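You operate a simulated robot arm through the tools that you are given. There is no shell and no other tool. Be economical: measure what you need, move in short steps, check, and stop when the job is done.

You run a simulated two-armed robot. Do the job below in one go: nothing can be reset, and whatever is moved stays where it is left.

Task
On the top of the wall table, fold the checked cloth in half and then in half again.

It is judged by the outcome, as a careful person would: the job done as asked, and still so three seconds after it is handed in. It fails if anything else is knocked over, pushed out of place, dropped, spilled or broken. Flat cloth is picked up by pressing the open fingertips on it (5 to 10 N) and closing them slowly along it; thin cloth reads only 2 to 8 mm in the jaws.

Robot
Two 7-joint arms with two-finger parallel grippers on one trunk, on a base that drives. Base frame: it is fixed to the floor where the robot stands at the start and does not move with it; the origin is under the middle of the robot, x ahead of it, y to its left, z up; the surface under the hand at the start is at about z = 0.8. Units: m, rad, N and s.
The left shoulder is at the start at [0.116, 0.182, 0.886], the right one opposite. With the tool pointing down near the work surface each hand reaches from about 0.1 to 0.78 m from the robot's upright axis, wherever it stands, measured 20 degrees to its own side. Places, roughly: top of the wall table [0.6, -0.6, 0.8]. Payload 3.91 kg a hand.
Tool frame (each hand has its own): the origin (TCP) lies between the finger pads and is the grasp point; the fingertips stand 0.03 m ahead of it; z points along the fingers, y is the line along which they close. Largest opening 0.11 m; finger width 0.02, thickness 0.01; the body of the gripper, 0.048 by 0.112 m, starts 0.055 m behind the TCP.
Orientation is that of the tool frame in the base frame, as a unit quaternion [x, y, z, w]. With the fingers straight down and closing along the base's y, the tool's x points along the base's -x, its y along +y and its z along -z.

Tools
- The arms move only by the tool send_rows. It takes "left_moves", "right_moves" or both (then of equal length, played together; a hand with none holds still); each is a list of rows, each a list of 7 numbers: the shift along the tool's x, y, z in m, then the turn, a rotation vector about the tool's x, y, z in rad, then the finger opening in m, from 0 to 0.11. In form: [[tx, ty, tz, rx, ry, rz, hand], ...]. A call has 1 to 20 rows; each row is the pose to reach, as a shift and turn from the pose commanded when the call began, along the tool's axes at that moment. Each row takes 0.2 s and may step no farther than 0.05 m and 0.15 rad from the row before; otherwise, or with a gripper value out of range, the whole call is refused. Where a pose cannot be reached the arm comes as near as it can. A force on the tool above 40 N (or 10 N above the force at the start of the call, whichever is more), or a blocked arm, ends the call early, and 0.2 s more pass. The fingers move at their own pace (about 0.072 m/s each) and stop on an object; they squeeze with about 36 N. The grip force told is the motor's: it shows also when the fingers shut on nothing. Time passes only in rows, and 0.2 s behind the last, so rows that repeat a pose let the fingers close. The reply holds the time, the measured pose of the TCP, the force on the tool along the base axes, the opening and the grip force, in the units named above and with some noise, with the torque about the TCP (base axes, N m) and any sound that the robot's microphone picked up.
- Cameras (640 x 400 px; columns grow to the right, rows downward): "scene" is now at [0.2769, -0.0039, 1.0661]; the picture's right is [0.01, -1.00, 0.00], its down [-0.58, -0.01, -0.81] and it looks along [0.81, 0.01, -0.58] (base axes); focal length 214 px, centre (320, 200). "left" rides on the left gripper at [0.072, -0.017, -0.103] in its tool frame; the picture's right is [0.23, 0.97, 0.00], its down [-0.76, 0.18, -0.62] and it looks along [-0.61, 0.14, 0.78] (tool axes); focal length 222 px, centre (320, 200). "right" rides on the right gripper at [0.072, 0.017, -0.103] in its tool frame; the picture's right is [-0.23, 0.97, 0.00], its down [-0.76, -0.18, -0.62] and it looks along [-0.61, -0.14, 0.78] (tool axes); focal length 222 px, centre (320, 200). There is no depth. A picture from a camera that has moved, and an enlarged one, comes with that camera's place and axes in the base frame and with its lens. The place of the scene camera against the robot may be out by one fixed shift of up to 0.018 m in any direction.
- camera(camera): a new picture of that camera. It takes no simulated time.
- lift_body(by): slides the trunk up (or, below 0, down) by that many m; the arms and the scene camera ride with it, the base frame stays. It gives what a move gives, with no picture.
- drive_base(legs): drives the robot by 1 to 6 legs, each [ahead, left, turn to the left] in m, m and rad, along the robot's own axes; the way and the turn of a leg run together, so that a leg with both is an arc; at most 1.5 m and 3.142 rad a leg. The arms and the cameras ride along, it lands a little off, and it stops where it bumps. It gives what a move gives.
- head_to(pan, tilt): turns the head with the scene camera to pan (to the left, within 1.396 rad either way) and tilt (down, from -0.506 to 1.204), counted from straight ahead of the robot. It gives what a move gives.
- zoom(camera, box): a new picture of the part [left, top, right, bottom] of that camera's present view, enlarged. It takes no simulated time.
- finish_job(): hands the job in; it is judged then, once.

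Work in short steps. Places have to be worked out from the pictures, the camera data and where the tool is seen: move nearer, look again, correct. Check each grasp and each placing, and mend what went wrong. You have 120 turns and 100 pictures in all, those below and enlarged ones among them. Open the grippers and draw the arms clear of the work before you hand the job in, unless the task says otherwise; then end with one line.

The tools are called after ">>>" as a command line: name --argument value ..., lists and objects as JSON in quotes. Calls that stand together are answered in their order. send_rows: Moves the arms, as the interface text tells. Its arguments: {"type":"object","properties":{"left_moves":{"type":"array","items":{"type":"array","items":{"type":"number"}}},"right_moves":{"type":"array","items":{"type":"array","items":{"type":"number"}}}},"required":[]} The other tools are called the same way: lift_body (by) slides the trunk up or down; drive_base (legs) drives the base; head_to (pan, tilt) turns the head that bears the scene camera; camera (camera) takes a picture; zoom (camera, box) takes an enlarged picture of a part of a camera's view; finish_job () hands the job in.

At the start:

```text
time: 0.0
left_position: [0.4763, 0.147, 0.9979]
left_tcp_rot: [-0.001, 1.0, -0.001, 0.0]
left_ft_force: [-0.5, 0.3, 0.6]
left_wrist_torque: [-0.02, -0.01, -0.01]
left_grip_width: 0.1099
left_gripper_force: 0.0
right_position: [0.5214, -0.2927, 0.9778]
right_tcp_rot: [-0.001, 1.0, 0.0, 0.0]
right_ft_force: [-0.3, 0.3, 0.6]
right_wrist_torque: [0.01, -0.01, -0.03]
right_grip_width: 0.1101
right_gripper_force: 0.1
trunk travel left (down, up): [-0.15, 0.364]
robot x, y, heading: [-0.0001, 0.0003, 0.002]
head pan, tilt: [0.012, 0.618]
```

scene: 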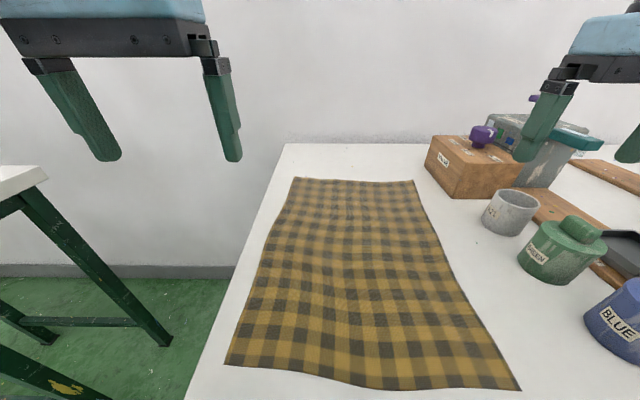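
right: 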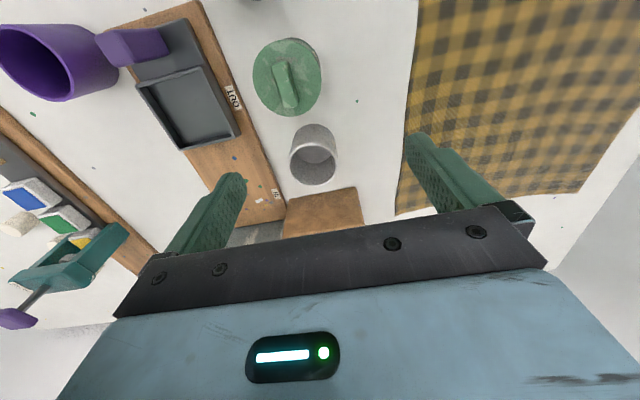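
left: 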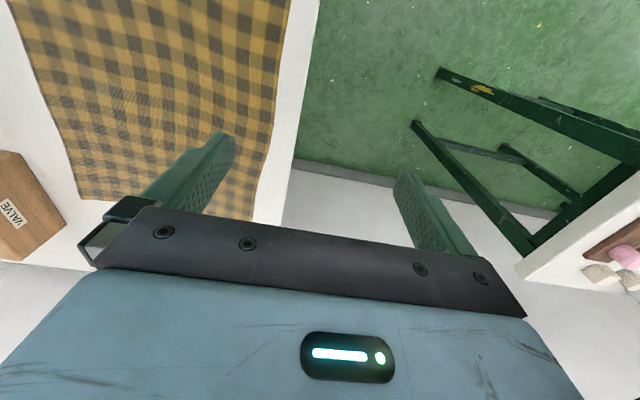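

I estimate the cloth at x 0.34–0.74, y −0.23 to 0.09, about 0.40 × 0.29 m. I'll look closer at the far corners, since the box sits near the right one.

>>> zoom --camera "scene" --box '[240, 120, 560, 320]'

>>> head_to --pan 0.0 --tilt 0.85

>>> camera --camera "scene"

```text
2.00 times, centred on (400, 220) of scene
camera zoom: at [0.2769, -0.0039, 1.0661], right [0.01, -1.0, 0.0], down [-0.58, -0.01, -0.81], along [0.81, 0.01, -0.58], focal length 429 px, centre (160, 160)
```

zoom: 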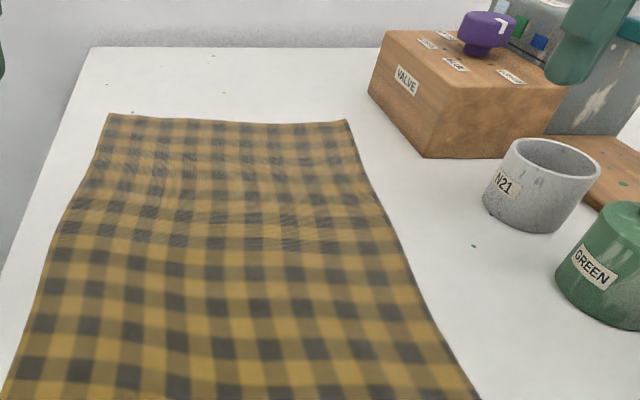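

```text
time: 0.8
left_position: [0.4769, 0.1467, 0.9974]
left_tcp_rot: [-0.002, 1.0, 0.0, 0.0]
left_ft_force: [-0.3, -0.6, -0.8]
left_wrist_torque: [0.0, -0.03, 0.0]
left_grip_width: 0.11
left_gripper_force: 0.0
right_position: [0.5215, -0.2937, 0.9785]
right_tcp_rot: [0.0, 1.0, 0.0, 0.0]
right_ft_force: [-0.1, 1.0, -1.0]
right_wrist_torque: [-0.01, -0.01, 0.01]
right_grip_width: 0.1102
right_gripper_force: 0.1
trunk travel left (down, up): [-0.15, 0.364]
robot x, y, heading: [-0.0002, -0.0014, 0.002]
head pan, tilt: [0.0, 0.85]
```

```text
95 pictures are left
camera scene: at [0.2673, -0.005, 1.0469], right [0.0, -1.0, 0.0], down [-0.75, 0.0, -0.66], along [0.66, 0.0, -0.75], focal length 214 px, centre (320, 200)
```

scene: 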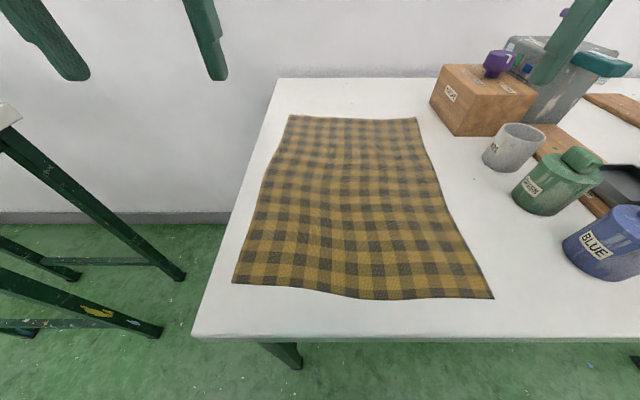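

The table top is about z 0.8, with far corners near (0.75, 0.066) and (0.738, −0.228), and the box's left face near y −0.285. I'll yaw both hands about 94° so the fingers close along the cloth's long axis, and centre them in y while staying high.

>>> send_rows --left_moves '[[0, -0.009, 0, 0, 0, 0.149, 0.08], [0, -0.018, 0, 0, 0, 0.298, 0.06], [0, -0.027, 0, 0, 0, 0.447, 0.05], [0, -0.036, 0, 0, 0, 0.596, 0.05], [0, -0.045, 0, 0, 0, 0.745, 0.05], [0, -0.054, 0, 0, 0, 0.894, 0.05], [0, -0.063, 0, 0, 0, 1.043, 0.05], [0, -0.072, 0, 0, 0, 1.192, 0.05], [0, -0.081, 0, 0, 0, 1.341, 0.05], [0, -0.09, 0, 0, 0, 1.49, 0.05], [0, -0.097, 0, 0, 0, 1.64, 0.05]]' --right_moves '[[0, 0.008, 0, 0, 0, 0.149, 0.08], [0, 0.016, 0, 0, 0, 0.298, 0.06], [0, 0.024, 0, 0, 0, 0.447, 0.05], [0, 0.032, 0, 0, 0, 0.596, 0.05], [0, 0.04, 0, 0, 0, 0.745, 0.05], [0, 0.048, 0, 0, 0, 0.894, 0.05], [0, 0.056, 0, 0, 0, 1.043, 0.05], [0, 0.064, 0, 0, 0, 1.192, 0.05], [0, 0.072, 0, 0, 0, 1.341, 0.05], [0, 0.08, 0, 0, 0, 1.49, 0.05], [0, 0.081, 0, 0, 0, 1.64, 0.05]]'

```text
time: 3.1
left_position: [0.4768, 0.0488, 0.9981]
left_tcp_rot: [0.731, 0.682, 0.0, 0.001]
left_ft_force: [0.4, 0.0, 0.1]
left_wrist_torque: [0.03, -0.01, -0.02]
left_grip_width: 0.0501
left_gripper_force: 0.1
right_position: [0.5212, -0.213, 0.9771]
right_tcp_rot: [0.732, 0.682, -0.001, 0.0]
right_ft_force: [0.1, 0.4, 0.2]
right_wrist_torque: [0.01, 0.0, 0.01]
right_grip_width: 0.0499
right_gripper_force: 0.1
trunk travel left (down, up): [-0.15, 0.364]
robot x, y, heading: [0.0032, 0.0006, -0.001]
head pan, tilt: [0.0, 0.85]
```

Both yawed well; now I'll move out over the far corners at z≈0.91.

>>> send_rows --left_moves '[[0.003, 0.042, 0, 0, 0, 0, 0.05], [0.006, 0.084, 0, 0, 0, 0, 0.05], [0.009, 0.126, 0, 0, 0, 0, 0.05], [0.012, 0.168, 0.015, 0, 0, 0, 0.05], [0.015, 0.21, 0.04, 0, 0, 0, 0.05], [0.0185, 0.252, 0.065, 0, 0, 0, 0.05], [0.0185, 0.252, 0.09, 0, 0, 0, 0.05]]' --right_moves '[[0.002, 0.032, 0, 0, 0, 0, 0.05], [0.004, 0.064, 0, 0, 0, 0, 0.05], [0.007, 0.096, 0, 0, 0, 0, 0.05], [0.009, 0.128, 0.0, 0, 0, 0, 0.05], [0.011, 0.16, 0.02, 0, 0, 0, 0.05], [0.0134, 0.193, 0.045, 0, 0, 0, 0.05], [0.0134, 0.193, 0.067, 0, 0, 0, 0.05]]'

>>> camera --camera "left"

>>> camera --camera "right"

>>> camera --camera "scene"

```text
time: 4.8
left_position: [0.6801, 0.0652, 0.9249]
left_tcp_rot: [0.731, 0.682, 0.0, 0.0]
left_ft_force: [-0.3, -0.6, 0.3]
left_wrist_torque: [0.02, 0.0, -0.01]
left_grip_width: 0.05
left_gripper_force: 0.1
left hand out of reach, approached as far as the arm can: row 5, 6, 7
right_position: [0.7145, -0.2153, 0.9082]
right_tcp_rot: [0.732, 0.682, 0.0, 0.001]
right_ft_force: [0.8, -0.1, 0.8]
right_wrist_torque: [0.01, 0.01, -0.02]
right_grip_width: 0.0502
right_gripper_force: 0.1
trunk travel left (down, up): [-0.15, 0.364]
robot x, y, heading: [-0.0003, 0.0013, -0.003]
head pan, tilt: [0.0, 0.85]
```

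```text
94 pictures are left
camera left: at [0.6677, 0.1395, 1.0279], right [0.99, 0.16, 0.0], down [0.13, -0.77, 0.62], along [0.1, -0.61, -0.78], focal length 222 px, centre (320, 200)
```

left: 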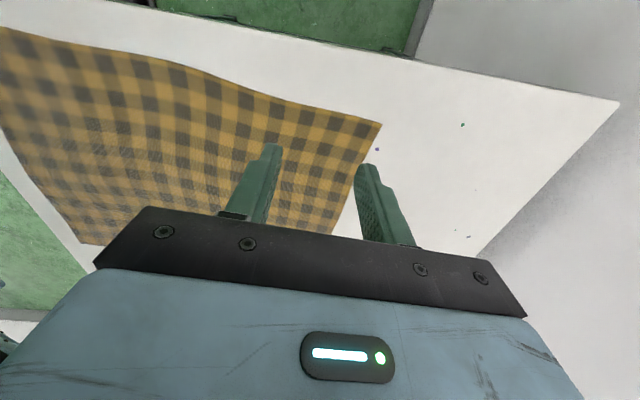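

```text
93 pictures are left
camera right: at [0.7352, -0.1434, 1.0114], right [0.96, -0.29, 0.0], down [-0.23, -0.75, 0.62], along [-0.18, -0.6, -0.78], focal length 222 px, centre (320, 200)
```

right: 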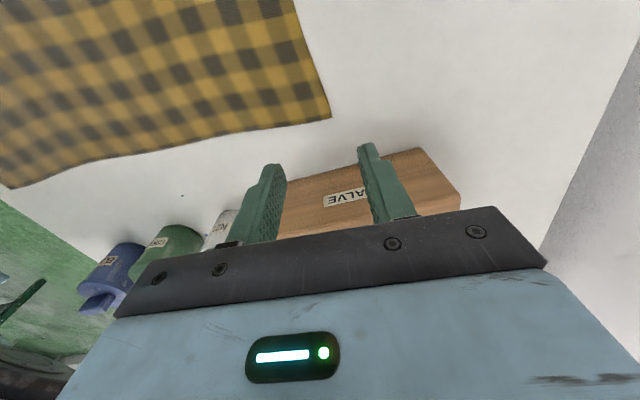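

```text
92 pictures are left
camera scene: at [0.2675, -0.0063, 1.0468], right [0.0, -1.0, 0.0], down [-0.75, 0.0, -0.66], along [0.66, 0.0, -0.75], focal length 214 px, centre (320, 200)
```

scene: 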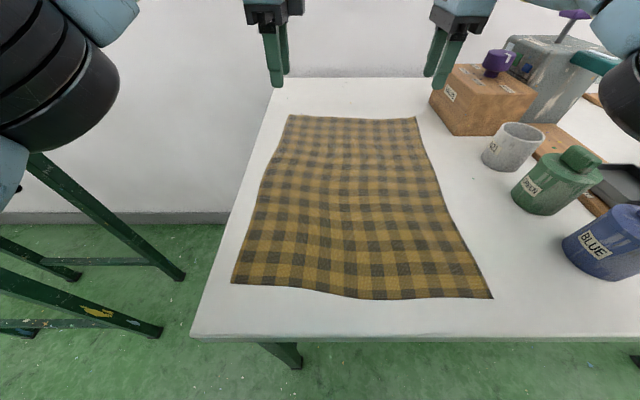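

Wrist views put the corners at about D (0.744, 0.069) and C (0.724, −0.214). The left arm is short of reach, so I'll drive ahead a little.

>>> drive_base --legs '[[0.08, 0, 0]]'

```text
time: 5.9
left_position: [0.7498, 0.0313, 0.9255]
left_tcp_rot: [0.734, 0.679, -0.001, -0.001]
left_ft_force: [1.2, -0.9, 0.2]
left_wrist_torque: [0.07, -0.02, -0.01]
left_grip_width: 0.05
left_gripper_force: 0.0
right_position: [0.7777, -0.2499, 0.9091]
right_tcp_rot: [0.736, 0.677, 0.0, 0.0]
right_ft_force: [-0.2, -0.2, 0.8]
right_wrist_torque: [0.02, -0.07, -0.01]
right_grip_width: 0.0502
right_gripper_force: 0.2
trunk travel left (down, up): [-0.15, 0.364]
robot x, y, heading: [0.0672, -0.0307, -0.02]
head pan, tilt: [0.0, 0.85]
stopped in leg 1: the robot was blocked; the commanded pose is now the measured one
```

The base was blocked at x=0.067 and slid slightly. I'll check that nothing was disturbed.

>>> camera --camera "scene"

>>> camera --camera "right"

>>> camera --camera "left"

```text
91 pictures are left
camera scene: at [0.3357, -0.0354, 1.047], right [-0.02, -1.0, 0.0], down [-0.75, 0.01, -0.66], along [0.66, -0.01, -0.75], focal length 214 px, centre (320, 200)
```

scene: 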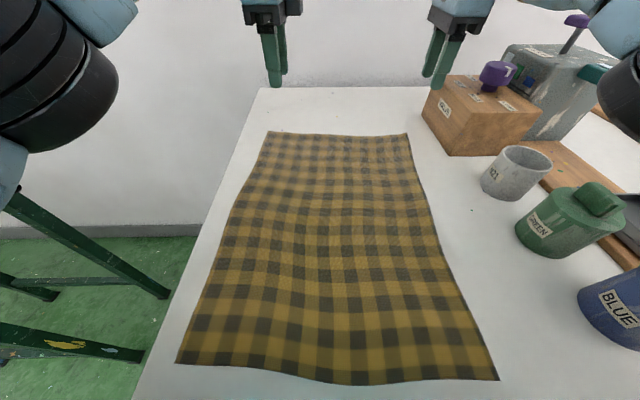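

```text
90 pictures are left
camera right: at [0.8004, -0.1779, 1.0116], right [0.95, -0.31, 0.0], down [-0.24, -0.74, 0.62], along [-0.19, -0.59, -0.78], focal length 222 px, centre (320, 200)
```

right: 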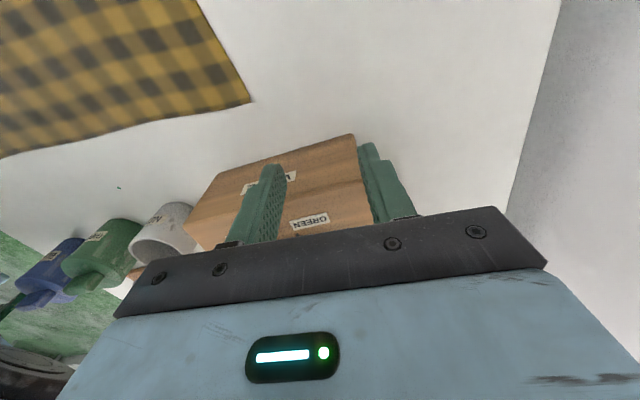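

```text
89 pictures are left
camera left: at [0.7392, 0.1066, 1.0275], right [0.99, 0.15, 0.0], down [0.12, -0.77, 0.62], along [0.09, -0.62, -0.78], focal length 222 px, centre (320, 200)
```

left: 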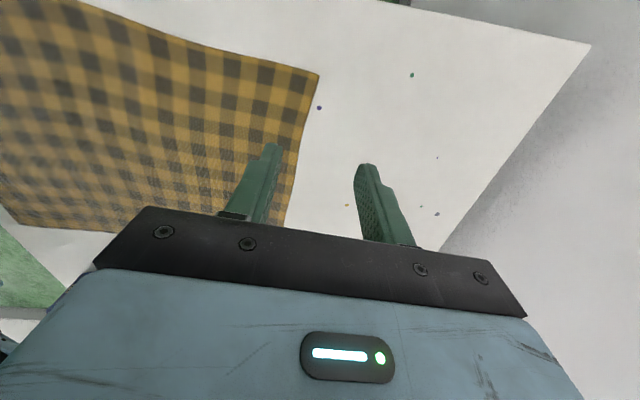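

Nothing moved; both corner estimates repeat (C (0.724, −0.212), D (0.743, 0.070)). I'll position both hands about 25 mm inside the far edge and 15 mm inside each side, at low hover with opening 0.035.

>>> send_rows --left_moves '[[0.008, -0.012, 0.01, 0, 0, 0, 0.035], [0.016, -0.024, 0.02, 0, 0, 0, 0.035], [0.0231, -0.0352, 0.03, 0, 0, 0, 0.035], [0.0231, -0.0352, 0.05, 0, 0, 0, 0.035], [0.0231, -0.0352, 0.065, 0, 0, 0, 0.035]]' --right_moves '[[0.016, -0.028, 0, 0, 0, 0, 0.035], [0.032, -0.056, 0, 0, 0, 0, 0.035], [0.0482, -0.0825, 0.01, 0, 0, 0, 0.035], [0.0482, -0.0825, 0.03, 0, 0, 0, 0.035], [0.0482, -0.0825, 0.049, 0, 0, 0, 0.035]]'

>>> camera --camera "left"

>>> camera --camera "right"

```text
time: 7.1
left_position: [0.7152, 0.0599, 0.8602]
left_tcp_rot: [0.734, 0.68, -0.001, 0.0]
left_ft_force: [0.1, -0.2, 0.2]
left_wrist_torque: [0.01, 0.0, 0.03]
left_grip_width: 0.0352
left_gripper_force: 0.1
right_position: [0.7, -0.1909, 0.8623]
right_tcp_rot: [0.735, 0.678, 0.0, 0.001]
right_ft_force: [-0.4, -0.8, 1.2]
right_wrist_torque: [-0.01, 0.0, -0.01]
right_grip_width: 0.035
right_gripper_force: 0.1
trunk travel left (down, up): [-0.15, 0.364]
robot x, y, heading: [0.0708, -0.0246, -0.011]
head pan, tilt: [0.0, 0.85]
```

```text
88 pictures are left
camera left: at [0.7044, 0.1339, 0.9635], right [0.99, 0.15, 0.0], down [0.12, -0.77, 0.62], along [0.09, -0.62, -0.78], focal length 222 px, centre (320, 200)
```

left: 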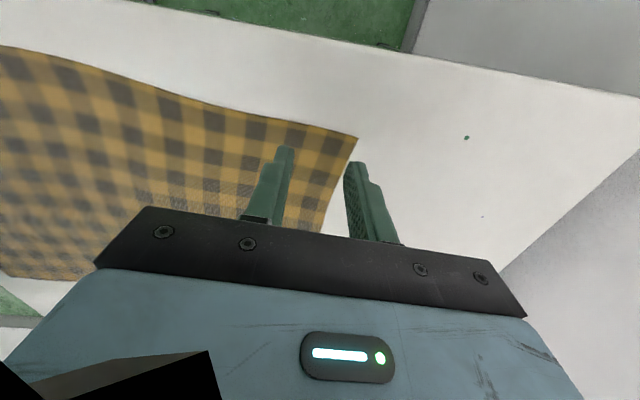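

```text
87 pictures are left
camera right: at [0.7214, -0.1204, 0.9646], right [0.95, -0.31, 0.0], down [-0.24, -0.74, 0.62], along [-0.19, -0.59, -0.78], focal length 222 px, centre (320, 200)
```

right: 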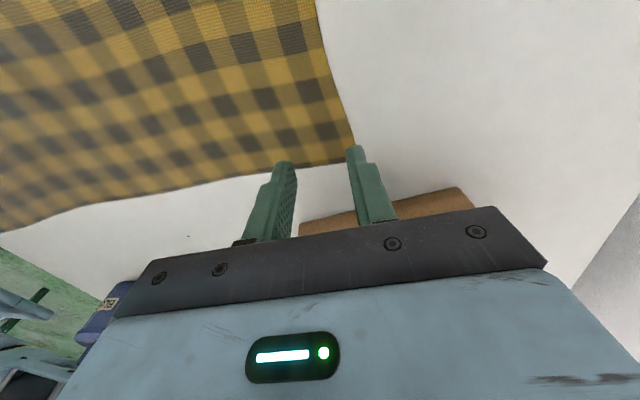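

Corners are confirmed and fingers align with predictions. I'll descend close to contact and nudge the right hand 4 mm in and 7 mm outward.

>>> send_rows --left_moves '[[0, 0, 0.008, 0, 0, 0, 0.035], [0, 0, 0.016, 0, 0, 0, 0.035], [0, 0, 0.024, 0, 0, 0, 0.035], [0, 0, 0.026, 0, 0, 0, 0.035], [0, 0, 0.026, 0, 0, 0, 0.035]]' --right_moves '[[-0.007, -0.004, 0.008, 0, 0, 0, 0.035], [-0.007, -0.004, 0.016, 0, 0, 0, 0.035], [-0.007, -0.004, 0.024, 0, 0, 0, 0.035], [-0.007, -0.004, 0.028, 0, 0, 0, 0.035], [-0.007, -0.004, 0.028, 0, 0, 0, 0.035]]'

```text
time: 8.3
left_position: [0.7163, 0.0598, 0.8339]
left_tcp_rot: [0.733, 0.68, -0.001, 0.0]
left_ft_force: [0.0, -0.1, -0.1]
left_wrist_torque: [-0.03, 0.03, 0.0]
left_grip_width: 0.035
left_gripper_force: 0.2
right_position: [0.6953, -0.1977, 0.8327]
right_tcp_rot: [0.734, 0.679, -0.001, 0.0]
right_ft_force: [-2.7, -0.2, 11.3]
right_wrist_torque: [-0.05, 0.02, -0.01]
right_grip_width: 0.0347
right_gripper_force: 0.1
trunk travel left (down, up): [-0.15, 0.364]
robot x, y, heading: [0.0682, -0.023, -0.017]
head pan, tilt: [0.0, 0.85]
```

The right hand presses with 11 N and the left isn't touching yet. I'll ease the right slightly and lower the left.

>>> send_rows --left_moves '[[0, 0, 0.001, 0, 0, 0, 0.035], [0, 0, 0.002, 0, 0, 0, 0.035], [0, 0, 0.002, 0, 0, 0, 0.035]]' --right_moves '[[0, 0, -0.0005, 0, 0, 0, 0.035], [0, 0, -0.0005, 0, 0, 0, 0.035], [0, 0, -0.0005, 0, 0, 0, 0.035]]'

```text
time: 9.1
left_position: [0.7168, 0.0598, 0.8319]
left_tcp_rot: [0.734, 0.679, -0.001, 0.001]
left_ft_force: [0.1, 0.1, -0.3]
left_wrist_torque: [-0.01, -0.04, 0.02]
left_grip_width: 0.0347
left_gripper_force: 0.1
right_position: [0.696, -0.1988, 0.8326]
right_tcp_rot: [0.735, 0.678, -0.001, 0.0]
right_ft_force: [-0.3, 1.1, 1.5]
right_wrist_torque: [-0.01, 0.01, 0.0]
right_grip_width: 0.0351
right_gripper_force: 0.0
trunk travel left (down, up): [-0.15, 0.364]
robot x, y, heading: [0.069, -0.0272, -0.013]
head pan, tilt: [0.0, 0.85]
heard: snap
```

A snap was heard, so I'll look before pressing on.

>>> camera --camera "scene"

>>> camera --camera "right"

```text
86 pictures are left
camera scene: at [0.3357, -0.0338, 1.0468], right [-0.02, -1.0, 0.0], down [-0.75, 0.01, -0.66], along [0.66, -0.01, -0.75], focal length 214 px, centre (320, 200)
```

scene: 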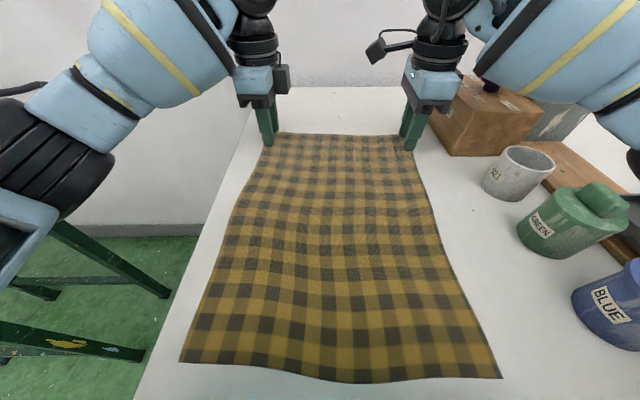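

```text
85 pictures are left
camera right: at [0.718, -0.1277, 0.9342], right [0.95, -0.3, 0.0], down [-0.24, -0.74, 0.62], along [-0.19, -0.59, -0.78], focal length 222 px, centre (320, 200)
```

right: 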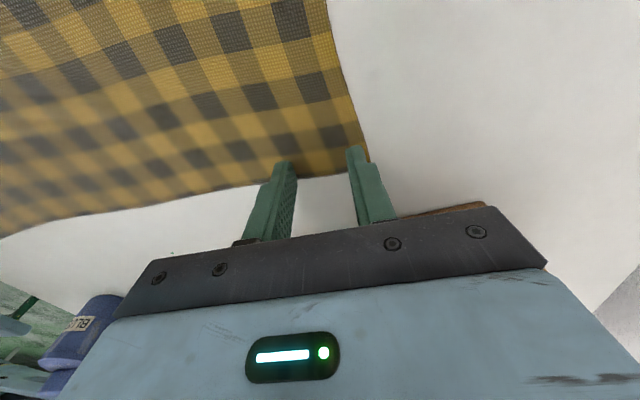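

Nothing is broken, but both fingers sit a bit too near the side edges. I'll lift 4 mm, shift inward about 7 mm, then lower again.

>>> send_rows --left_moves '[[0, 0, -0.004, 0, 0, 0, 0.035], [-0.006, 0, -0.004, 0, 0, 0, 0.035], [-0.006, 0, -0.001, 0, 0, 0, 0.035], [-0.006, 0, 0.001, 0, 0, 0, 0.035], [-0.006, 0, 0.002, 0, 0, 0, 0.035], [-0.006, 0, 0.002, 0, 0, 0, 0.035]]' --right_moves '[[0, 0, -0.004, 0, 0, 0, 0.035], [0.008, 0.002, -0.004, 0, 0, 0, 0.035], [0.008, 0.002, -0.002, 0, 0, 0, 0.035], [0.008, 0.002, -0.001, 0, 0, 0, 0.035], [0.008, 0.002, 0.0, 0, 0, 0, 0.035], [0.008, 0.002, 0.0, 0, 0, 0, 0.035]]'

```text
time: 10.5
left_position: [0.7151, 0.0546, 0.8304]
left_tcp_rot: [0.734, 0.68, 0.0, 0.002]
left_ft_force: [3.0, -0.2, 12.6]
left_wrist_torque: [0.07, -0.07, -0.03]
left_grip_width: 0.035
left_gripper_force: 0.3
right_position: [0.6964, -0.1918, 0.833]
right_tcp_rot: [0.735, 0.678, 0.0, 0.001]
right_ft_force: [-0.4, 0.4, 0.3]
right_wrist_torque: [-0.01, 0.03, 0.03]
right_grip_width: 0.0349
right_gripper_force: 0.1
trunk travel left (down, up): [-0.15, 0.364]
robot x, y, heading: [0.0663, -0.023, -0.017]
head pan, tilt: [0.0, 0.85]
```

Left is at 12.6 N, right just off contact; I'll trim both.

>>> send_rows --left_moves '[[0, 0, -0.0002, 0, 0, 0, 0.035], [0, 0, -0.0002, 0, 0, 0, 0.035], [0, 0, -0.0002, 0, 0, 0, 0.035]]' --right_moves '[[0, 0, 0.0008, 0, 0, 0, 0.035], [0, 0, 0.001, 0, 0, 0, 0.035], [0, 0, 0.001, 0, 0, 0, 0.035]]'

```text
time: 11.3
left_position: [0.7155, 0.0542, 0.8321]
left_tcp_rot: [0.733, 0.68, -0.001, 0.001]
left_ft_force: [3.8, 0.2, 17.6]
left_wrist_torque: [0.06, -0.13, 0.0]
left_grip_width: 0.0352
left_gripper_force: 0.2
right_position: [0.6975, -0.1914, 0.8322]
right_tcp_rot: [0.735, 0.678, 0.0, 0.001]
right_ft_force: [-0.6, 1.0, -0.1]
right_wrist_torque: [0.01, 0.0, 0.0]
right_grip_width: 0.0351
right_gripper_force: 0.0
trunk travel left (down, up): [-0.15, 0.364]
robot x, y, heading: [0.0686, -0.0242, -0.018]
head pan, tilt: [0.0, 0.85]
```

>>> send_rows --left_moves '[[0, 0, -0.0006, 0, 0, 0, 0.035], [0, 0, -0.0006, 0, 0, 0, 0.035], [0, 0, -0.0006, 0, 0, 0, 0.035]]' --right_moves '[[0, 0, 0.0008, 0, 0, 0, 0.035], [0, 0, 0.0014, 0, 0, 0, 0.035], [0, 0, 0.0014, 0, 0, 0, 0.035]]'

```text
time: 12.1
left_position: [0.7145, 0.0543, 0.8328]
left_tcp_rot: [0.734, 0.68, -0.001, -0.001]
left_ft_force: [2.0, -0.8, 8.8]
left_wrist_torque: [-0.01, -0.15, 0.0]
left_grip_width: 0.0351
left_gripper_force: 0.4
right_position: [0.6961, -0.1913, 0.832]
right_tcp_rot: [0.735, 0.678, 0.001, 0.002]
right_ft_force: [1.2, -1.9, 8.1]
right_wrist_torque: [-0.1, 0.05, 0.03]
right_grip_width: 0.035
right_gripper_force: 0.1
trunk travel left (down, up): [-0.15, 0.364]
robot x, y, heading: [0.0699, -0.0236, -0.017]
head pan, tilt: [0.0, 0.85]
```

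Both now press with about 8–9 N. I'll close slowly.

>>> send_rows --left_moves '[[0, 0, 0, 0, 0, 0, 0.031], [0, 0, 0, 0, 0, 0, 0.027], [0, 0, 0, 0, 0, 0, 0.023], [0, 0, 0, 0, 0, 0, 0.019], [0, 0, 0, 0, 0, 0, 0.015], [0, 0, 0, 0, 0, 0, 0.011], [0, 0, 0, 0, 0, 0, 0.007], [0, 0, 0, 0, 0, 0, 0.003], [0, 0, 0, 0, 0, 0, 0.0], [0, 0, 0, 0, 0, 0, 0.0]]' --right_moves '[[0, 0, 0, 0, 0, 0, 0.031], [0, 0, 0, 0, 0, 0, 0.027], [0, 0, 0, 0, 0, 0, 0.023], [0, 0, 0, 0, 0, 0, 0.019], [0, 0, 0, 0, 0, 0, 0.015], [0, 0, 0, 0, 0, 0, 0.011], [0, 0, 0, 0, 0, 0, 0.007], [0, 0, 0, 0, 0, 0, 0.003], [0, 0, 0, 0, 0, 0, 0.0], [0, 0, 0, 0, 0, 0, 0.0]]'

>>> camera --camera "left"

>>> camera --camera "right"

```text
time: 14.3
left_position: [0.7136, 0.0554, 0.8316]
left_tcp_rot: [0.734, 0.679, -0.001, 0.0]
left_ft_force: [0.3, -0.6, 4.6]
left_wrist_torque: [-0.04, -0.04, 0.0]
left_grip_width: 0.0024
left_gripper_force: 36.2
right_position: [0.6966, -0.1908, 0.8313]
right_tcp_rot: [0.735, 0.678, 0.0, 0.001]
right_ft_force: [2.0, 1.3, 20.9]
right_wrist_torque: [0.01, -0.06, 0.01]
right_grip_width: 0.0027
right_gripper_force: 36.1
trunk travel left (down, up): [-0.15, 0.364]
robot x, y, heading: [0.0687, -0.025, -0.017]
head pan, tilt: [0.0, 0.85]
```

```text
84 pictures are left
camera left: at [0.7031, 0.1296, 0.9347], right [0.99, 0.15, 0.0], down [0.12, -0.77, 0.62], along [0.09, -0.62, -0.78], focal length 222 px, centre (320, 200)
```

left: 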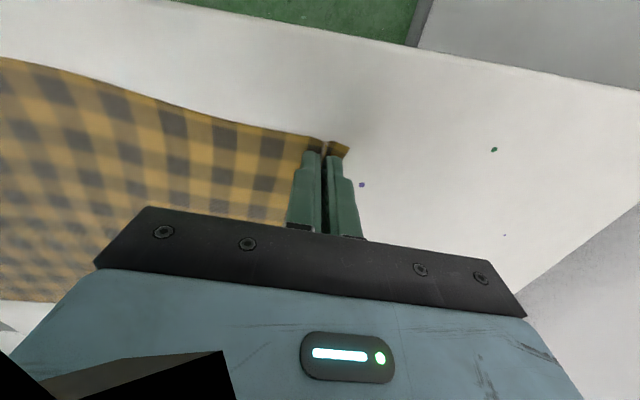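

```text
83 pictures are left
camera right: at [0.7183, -0.1191, 0.934], right [0.95, -0.3, 0.0], down [-0.24, -0.74, 0.62], along [-0.19, -0.59, -0.78], focal length 222 px, centre (320, 200)
```

right: 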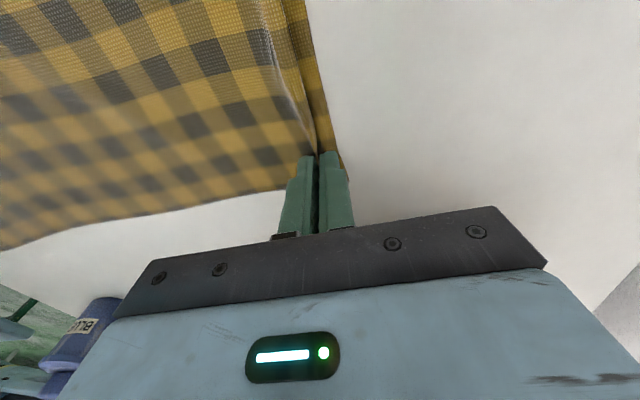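

Both hands hold the far edge with a clean ridge at 2.4–2.7 mm. I'll lift along an arc toward the near edge, first half now.

>>> send_rows --left_moves '[[0, -0.0021, -0.0265, 0, 0, 0, 0], [0, -0.0084, -0.0524, 0, 0, 0, 0], [0, -0.0186, -0.0771, 0, 0, 0, 0], [0, -0.0327, -0.1, 0, 0, 0, 0], [0, -0.0501, -0.1206, 0, 0, 0, 0], [0, -0.0705, -0.1384, 0, 0, 0, 0], [0, -0.0934, -0.1531, 0, 0, 0, 0], [0, -0.1182, -0.1642, 0, 0, 0, 0], [0, -0.1443, -0.1715, 0, 0, 0, 0], [0, -0.171, -0.175, 0, 0, 0, 0]]' --right_moves '[[0, -0.0021, -0.0265, 0, 0, 0, 0], [0, -0.0084, -0.0524, 0, 0, 0, 0], [0, -0.0186, -0.0771, 0, 0, 0, 0], [0, -0.0327, -0.1, 0, 0, 0, 0], [0, -0.0501, -0.1206, 0, 0, 0, 0], [0, -0.0705, -0.1384, 0, 0, 0, 0], [0, -0.0934, -0.1531, 0, 0, 0, 0], [0, -0.1182, -0.1642, 0, 0, 0, 0], [0, -0.1443, -0.1715, 0, 0, 0, 0], [0, -0.171, -0.175, 0, 0, 0, 0]]'

>>> camera --camera "scene"

```text
time: 16.5
left_position: [0.5439, 0.0661, 1.0083]
left_tcp_rot: [0.733, 0.68, -0.001, 0.0]
left_ft_force: [-0.1, -0.4, 0.1]
left_wrist_torque: [-0.02, 0.01, 0.01]
left_grip_width: 0.0023
left_gripper_force: 35.8
right_position: [0.528, -0.1762, 1.0028]
right_tcp_rot: [0.735, 0.678, -0.001, 0.001]
right_ft_force: [0.3, 0.4, 2.0]
right_wrist_torque: [0.03, -0.01, 0.01]
right_grip_width: 0.0023
right_gripper_force: 36.3
trunk travel left (down, up): [-0.15, 0.364]
robot x, y, heading: [0.0687, -0.0252, -0.013]
head pan, tilt: [0.0, 0.85]
```

```text
82 pictures are left
camera scene: at [0.3352, -0.0331, 1.0471], right [-0.01, -1.0, 0.0], down [-0.75, 0.01, -0.66], along [0.66, -0.01, -0.75], focal length 214 px, centre (320, 200)
```

scene: 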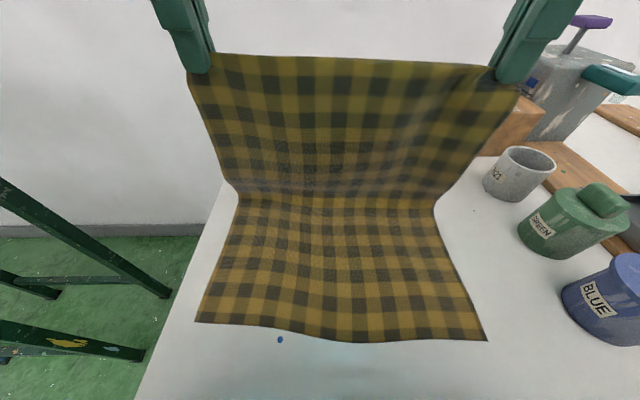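

The sheet hangs well between the hands, though the lower half slid about 3 cm away from me (near edge now x≈0.378 left, 0.357 right). I'll finish the arc to match that edge and stop with the tips about 3 cm above the table.

>>> send_rows --left_moves '[[0, -0.0227, 0.0018, 0, 0, 0, 0], [0, -0.0448, 0.0071, 0, 0, 0, 0], [0, -0.0658, 0.0158, 0, 0, 0, 0], [0, -0.0852, 0.0277, 0, 0, 0, 0], [0, -0.1025, 0.0425, 0, 0, 0, 0], [0, -0.1173, 0.0598, 0, 0, 0, 0], [0, -0.1292, 0.0792, 0, 0, 0, 0], [0, -0.1379, 0.1002, 0, 0, 0, 0], [0, -0.1432, 0.1223, 0, 0, 0, 0], [0, -0.145, 0.145, 0, 0, 0, 0]]' --right_moves '[[0, -0.0227, 0.0018, 0, 0, 0, 0], [0, -0.0448, 0.0071, 0, 0, 0, 0], [0, -0.0658, 0.0158, 0, 0, 0, 0], [0, -0.0852, 0.0277, 0, 0, 0, 0], [0, -0.1025, 0.0425, 0, 0, 0, 0], [0, -0.1173, 0.0598, 0, 0, 0, 0], [0, -0.1292, 0.0792, 0, 0, 0, 0], [0, -0.1379, 0.1002, 0, 0, 0, 0], [0, -0.1432, 0.1223, 0, 0, 0, 0], [0, -0.145, 0.145, 0, 0, 0, 0]]'

>>> camera --camera "scene"

>>> camera --camera "right"

>>> camera --camera "left"

```text
time: 17.4
left_position: [0.4997, 0.0719, 0.9961]
left_tcp_rot: [0.696, 0.716, -0.047, -0.006]
left_ft_force: [-0.5, -0.8, 0.1]
left_wrist_torque: [-0.01, -0.03, 0.01]
left_grip_width: 0.0024
left_gripper_force: 36.4
right_position: [0.4915, -0.1735, 1.0004]
right_tcp_rot: [0.778, 0.626, -0.002, -0.062]
right_ft_force: [0.3, 0.3, 0.3]
right_wrist_torque: [0.0, -0.07, 0.07]
right_grip_width: 0.0023
right_gripper_force: 36.2
trunk travel left (down, up): [-0.15, 0.364]
robot x, y, heading: [0.0714, -0.0239, -0.014]
head pan, tilt: [0.0, 0.85]
stopped in row 4 (right hand): the arm was blocked; the commanded pose is now the measured one
```

```text
81 pictures are left
camera scene: at [0.3362, -0.0342, 1.0498], right [-0.02, -1.0, 0.0], down [-0.73, 0.02, -0.68], along [0.68, -0.02, -0.73], focal length 214 px, centre (320, 200)
```

scene: 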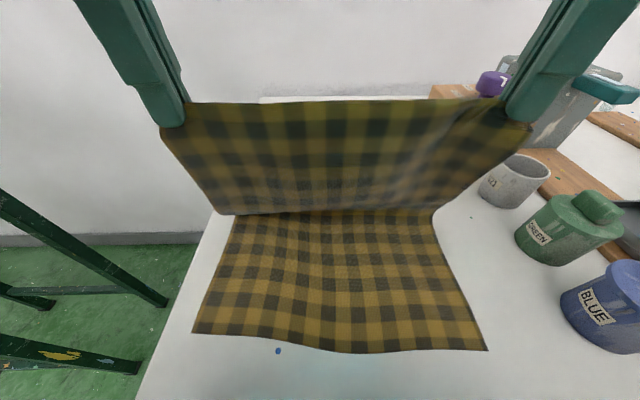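

```text
80 pictures are left
camera right: at [0.5314, -0.1157, 1.1061], right [0.9, -0.42, -0.11], down [-0.29, -0.76, 0.58], along [-0.33, -0.49, -0.81], focal length 222 px, centre (320, 200)
```

right: 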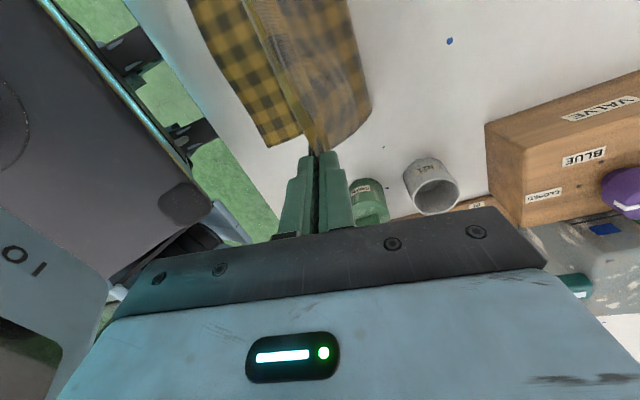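

```text
79 pictures are left
camera left: at [0.4882, 0.1524, 1.0944], right [0.96, 0.25, -0.09], down [0.25, -0.72, 0.65], along [0.1, -0.65, -0.76], focal length 222 px, centre (320, 200)
```

left: 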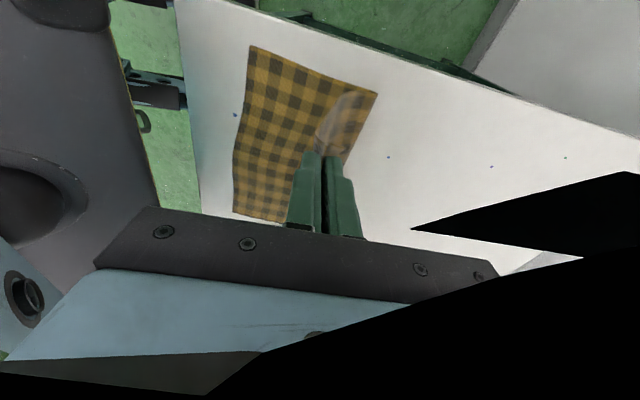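

The right arm got blocked (folded too tightly against the robot) and both wrists twisted a bit. I'll restore their orientation while moving 3 cm forward again, then back the base up instead.

>>> send_rows --left_moves '[[0, 0.01, 0, -0.018, 0.015, 0.026, 0], [0, 0.02, 0, -0.036, 0.03, 0.053, 0], [0, 0.03, 0, -0.055, 0.046, 0.08, 0], [0, 0.035, 0, -0.073, 0.061, 0.106, 0]]' --right_moves '[[0, 0.01, 0, -0.024, -0.02, -0.034, 0], [0, 0.02, 0, -0.047, -0.04, -0.069, 0], [0, 0.03, 0, -0.07, -0.06, -0.103, 0], [0, 0.035, 0, -0.094, -0.081, -0.138, 0]]'

```text
time: 18.4
left_position: [0.5352, 0.0743, 0.9929]
left_tcp_rot: [0.735, 0.678, -0.002, 0.001]
left_ft_force: [-0.1, -11.7, -0.5]
left_wrist_torque: [-0.32, 0.03, -0.02]
left_grip_width: 0.0021
left_gripper_force: 35.8
right_position: [0.5247, -0.1785, 0.9974]
right_tcp_rot: [0.733, 0.68, 0.001, -0.001]
right_ft_force: [-0.4, 11.7, -0.7]
right_wrist_torque: [0.33, -0.01, -0.04]
right_grip_width: 0.0024
right_gripper_force: 36.2
trunk travel left (down, up): [-0.15, 0.364]
robot x, y, heading: [0.0694, -0.0218, -0.019]
head pan, tilt: [0.0, 0.85]
```

Hands are stretching the edge sideways (11.7 N). I'll bring them 4 mm closer each, then back the base 0.135 m.

>>> send_rows --left_moves '[[-0.002, 0, 0, 0, 0, 0, 0], [-0.005, 0, 0, 0, 0, 0, 0], [-0.005, 0, 0, 0, 0, 0, 0]]' --right_moves '[[0.002, 0, 0, 0, 0, 0, 0], [0.005, 0, 0, 0, 0, 0, 0], [0.005, 0, 0, 0, 0, 0, 0]]'

>>> drive_base --legs '[[-0.135, 0.008, 0]]'

>>> camera --camera "scene"

```text
time: 19.2
left_position: [0.5346, 0.07, 0.9927]
left_tcp_rot: [0.734, 0.679, 0.0, 0.0]
left_ft_force: [0.3, -1.5, -0.2]
left_wrist_torque: [-0.02, -0.01, -0.01]
left_grip_width: 0.0023
left_gripper_force: 36.0
right_position: [0.5273, -0.1742, 0.9975]
right_tcp_rot: [0.734, 0.679, 0.001, 0.0]
right_ft_force: [-0.5, 0.2, 0.2]
right_wrist_torque: [0.04, 0.03, 0.0]
right_grip_width: 0.0024
right_gripper_force: 35.8
trunk travel left (down, up): [-0.15, 0.364]
robot x, y, heading: [0.0706, -0.0268, -0.017]
head pan, tilt: [0.0, 0.85]
```

```text
time: 20.5
left_position: [0.3984, 0.0816, 0.9921]
left_tcp_rot: [0.733, 0.681, 0.001, 0.0]
left_ft_force: [-0.6, 0.2, -0.4]
left_wrist_torque: [0.01, -0.01, 0.01]
left_grip_width: 0.0023
left_gripper_force: 35.8
right_position: [0.3918, -0.1627, 0.9977]
right_tcp_rot: [0.732, 0.681, 0.001, 0.001]
right_ft_force: [-0.2, 1.1, 0.7]
right_wrist_torque: [0.0, -0.02, 0.0]
right_grip_width: 0.0024
right_gripper_force: 35.7
trunk travel left (down, up): [-0.15, 0.364]
robot x, y, heading: [-0.0702, -0.0132, -0.013]
head pan, tilt: [0.0, 0.85]
```

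```text
78 pictures are left
camera scene: at [0.2001, -0.0226, 1.0471], right [-0.01, -1.0, 0.0], down [-0.75, 0.01, -0.66], along [0.66, -0.01, -0.75], focal length 214 px, centre (320, 200)
```

scene: 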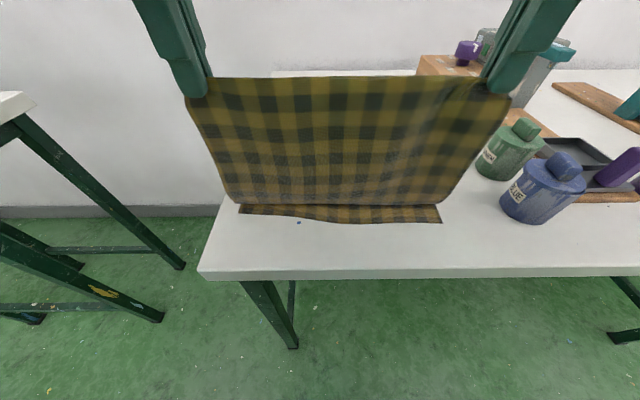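

The upper sheet is draping nearly vertically, so dropping here would crumple it. I'll swing the hands forward over the true fold line (x≈0.57 left, 0.55 right), then come down along a proper 0.155 m arc.

>>> send_rows --left_moves '[[0, 0.029, 0, 0, 0, 0, 0], [0, 0.058, 0, 0, 0, 0, 0], [0, 0.087, 0, 0, 0, 0, 0], [0, 0.116, 0, 0, 0, 0, 0], [0, 0.145, 0, 0, 0, 0, 0], [0, 0.172, 0.003, 0, 0, 0, 0], [0, 0.172, 0.006, 0, 0, 0, 0], [0, 0.145, 0.009, 0, 0, 0, 0], [0, 0.119, 0.016, 0, 0, 0, 0], [0, 0.0945, 0.028, 0, 0, 0, 0], [0, 0.0723, 0.043, 0, 0, 0, 0], [0, 0.0533, 0.062, 0, 0, 0, 0], [0, 0.0378, 0.0845, 0, 0, 0, 0], [0, 0.0263, 0.109, 0, 0, 0, 0], [0, 0.0193, 0.135, 0, 0, 0, 0]]' --right_moves '[[0, 0.026, 0, 0, 0, 0, 0], [0, 0.052, 0, 0, 0, 0, 0], [0, 0.078, 0, 0, 0, 0, 0], [0, 0.104, 0, 0, 0, 0, 0], [0, 0.13, 0, 0, 0, 0, 0], [0, 0.157, 0.005, 0, 0, 0, 0], [0, 0.157, 0.01, 0, 0, 0, 0], [0, 0.13, 0.014, 0, 0, 0, 0], [0, 0.104, 0.021, 0, 0, 0, 0], [0, 0.0795, 0.033, 0, 0, 0, 0], [0, 0.0573, 0.048, 0, 0, 0, 0], [0, 0.0383, 0.067, 0, 0, 0, 0], [0, 0.0228, 0.0895, 0, 0, 0, 0], [0, 0.0113, 0.114, 0, 0, 0, 0], [0, 0.0043, 0.14, 0, 0, 0, 0]]'

>>> camera --camera "scene"

>>> camera --camera "left"

>>> camera --camera "right"

```text
time: 23.7
left_position: [0.4202, 0.079, 0.8576]
left_tcp_rot: [0.733, 0.68, 0.0, -0.001]
left_ft_force: [-0.5, 0.4, -0.1]
left_wrist_torque: [0.02, 0.04, -0.01]
left_grip_width: 0.0022
left_gripper_force: 35.5
right_position: [0.3985, -0.1632, 0.8555]
right_tcp_rot: [0.732, 0.681, 0.002, 0.0]
right_ft_force: [0.2, -0.6, 0.2]
right_wrist_torque: [-0.02, 0.0, 0.0]
right_grip_width: 0.0023
right_gripper_force: 36.5
trunk travel left (down, up): [-0.15, 0.364]
robot x, y, heading: [-0.068, -0.0133, -0.011]
head pan, tilt: [0.0, 0.85]
```

```text
77 pictures are left
camera scene: at [0.201, -0.0227, 1.0467], right [-0.01, -1.0, 0.0], down [-0.75, 0.01, -0.66], along [0.66, -0.01, -0.75], focal length 214 px, centre (320, 200)
```

scene: 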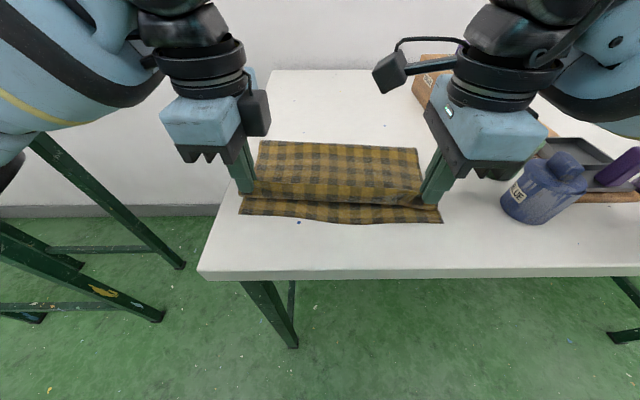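

```text
76 pictures are left
camera left: at [0.4083, 0.1528, 0.9599], right [0.99, 0.15, 0.0], down [0.12, -0.77, 0.62], along [0.1, -0.62, -0.78], focal length 222 px, centre (320, 200)
```

left: 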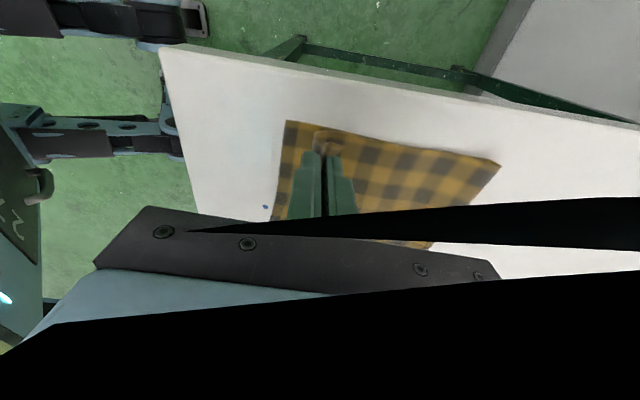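

```text
75 pictures are left
camera right: at [0.4194, -0.0922, 0.9584], right [0.95, -0.3, 0.0], down [-0.23, -0.75, 0.62], along [-0.18, -0.59, -0.78], focal length 222 px, centre (320, 200)
```

right: 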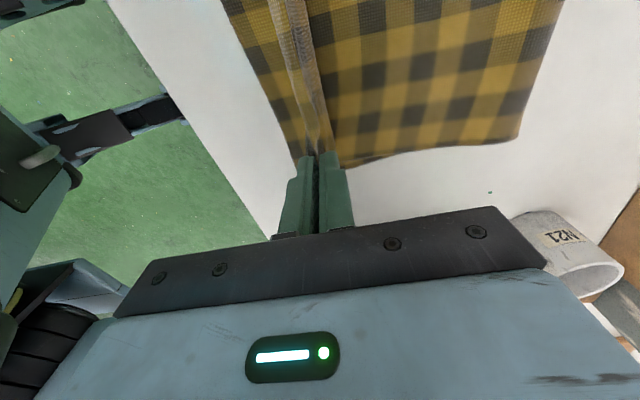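

The fold lies well, with near edges matching the hand line. I'll lower until the tips are about 1 cm above the table, open modestly and rise slowly.

>>> send_rows --left_moves '[[0, -0.003, 0.008, 0, 0, 0, 0], [0, -0.006, 0.016, 0, 0, 0, 0], [0, -0.006, 0.016, 0, 0, 0, 0.008], [0, -0.006, 0.016, 0, 0, 0, 0.016], [0, -0.006, 0.016, 0, 0, 0, 0.024], [0, -0.006, 0.016, 0, 0, 0, 0.024], [0, -0.006, 0.005, 0, 0, 0, 0.024], [0, -0.006, -0.015, 0, 0, 0, 0.024], [0, -0.006, -0.045, 0, 0, 0, 0.024], [0, -0.006, -0.085, 0, 0, 0, 0.024]]' --right_moves '[[0, -0.003, 0.008, 0, 0, 0, 0], [0, -0.006, 0.016, 0, 0, 0, 0], [0, -0.006, 0.016, 0, 0, 0, 0.008], [0, -0.006, 0.016, 0, 0, 0, 0.016], [0, -0.006, 0.016, 0, 0, 0, 0.024], [0, -0.006, 0.016, 0, 0, 0, 0.024], [0, -0.006, 0.005, 0, 0, 0, 0.024], [0, -0.006, -0.015, 0, 0, 0, 0.024], [0, -0.006, -0.045, 0, 0, 0, 0.024], [0, -0.006, -0.085, 0, 0, 0, 0.024]]'

>>> camera --camera "scene"

>>> camera --camera "right"

>>> camera --camera "left"

```text
time: 25.9
left_position: [0.4133, 0.0798, 0.944]
left_tcp_rot: [0.734, 0.68, 0.0, 0.0]
left_ft_force: [-0.6, -0.2, -0.4]
left_wrist_torque: [-0.01, -0.04, 0.0]
left_grip_width: 0.0238
left_gripper_force: 0.1
right_position: [0.3883, -0.1639, 0.9417]
right_tcp_rot: [0.732, 0.681, 0.001, 0.001]
right_ft_force: [-0.2, 0.5, -0.3]
right_wrist_torque: [0.0, 0.01, 0.02]
right_grip_width: 0.0242
right_gripper_force: 0.0
trunk travel left (down, up): [-0.15, 0.364]
robot x, y, heading: [-0.0702, -0.0131, -0.008]
head pan, tilt: [0.0, 0.85]
```

```text
74 pictures are left
camera scene: at [0.1996, -0.0226, 1.0472], right [-0.01, -1.0, 0.0], down [-0.75, 0.01, -0.66], along [0.66, -0.01, -0.75], focal length 214 px, centre (320, 200)
```

scene: 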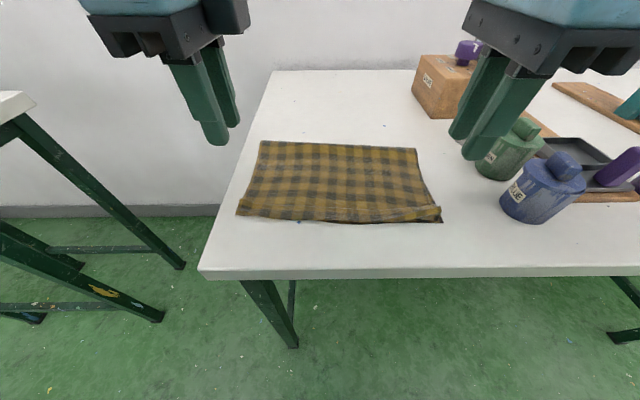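

```text
73 pictures are left
camera right: at [0.4098, -0.0928, 1.0444], right [0.95, -0.3, 0.0], down [-0.23, -0.75, 0.62], along [-0.18, -0.59, -0.78], focal length 222 px, centre (320, 200)
```

right: 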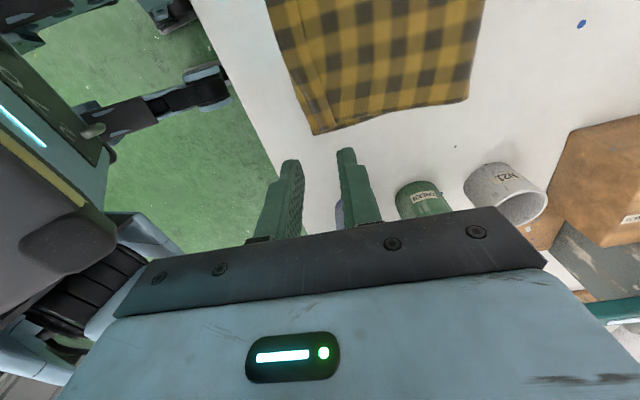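

```text
72 pictures are left
camera left: at [0.401, 0.154, 1.0463], right [0.99, 0.15, 0.0], down [0.12, -0.77, 0.62], along [0.1, -0.62, -0.78], focal length 222 px, centre (320, 200)
```

left: 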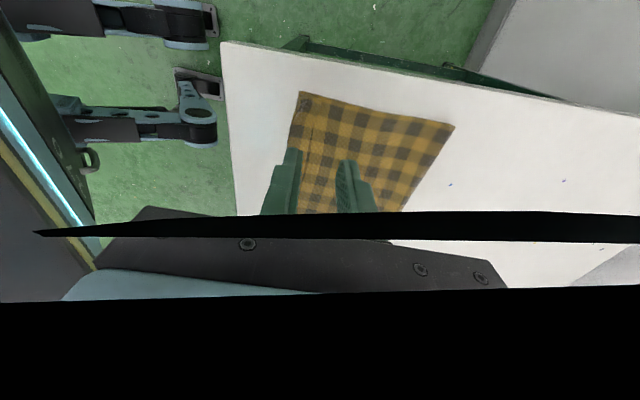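

The fold settled nicely. Closer look at the edge.

>>> zoom --camera "scene" --box '[220, 120, 460, 250]'

>>> zoom --camera "left" --box '[260, 70, 480, 220]'

>>> zoom --camera "right" --box '[240, 0, 500, 150]'

```text
2.67 times, centred on (340, 185) of scene
camera zoom: at [0.1996, -0.0226, 1.0472], right [-0.01, -1.0, 0.0], down [-0.75, 0.01, -0.66], along [0.66, -0.01, -0.75], focal length 572 px, centre (267, 240)
```

zoom: 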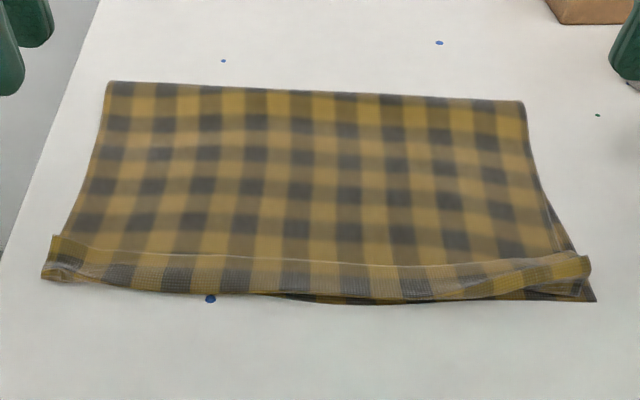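

```text
2.67 times, centred on (370, 145) of left
camera zoom: at [0.401, 0.154, 1.0463], right [0.99, 0.15, 0.0], down [0.12, -0.77, 0.62], along [0.1, -0.62, -0.78], focal length 592 px, centre (187, 347)
```

zoom: 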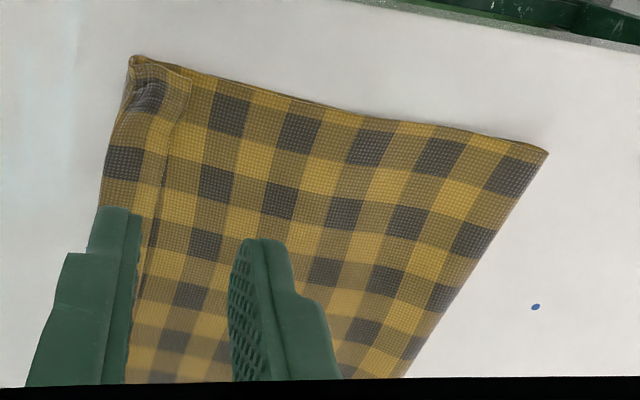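

```text
2.46 times, centred on (370, 75) of right
camera zoom: at [0.4098, -0.0928, 1.0444], right [0.95, -0.3, 0.0], down [-0.23, -0.75, 0.62], along [-0.18, -0.59, -0.78], focal length 547 px, centre (197, 508)
```

zoom: 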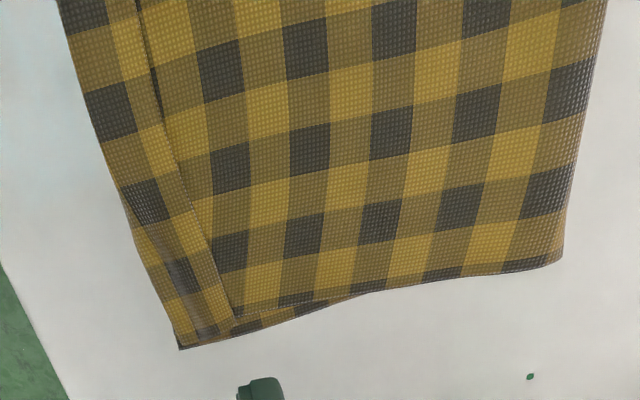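

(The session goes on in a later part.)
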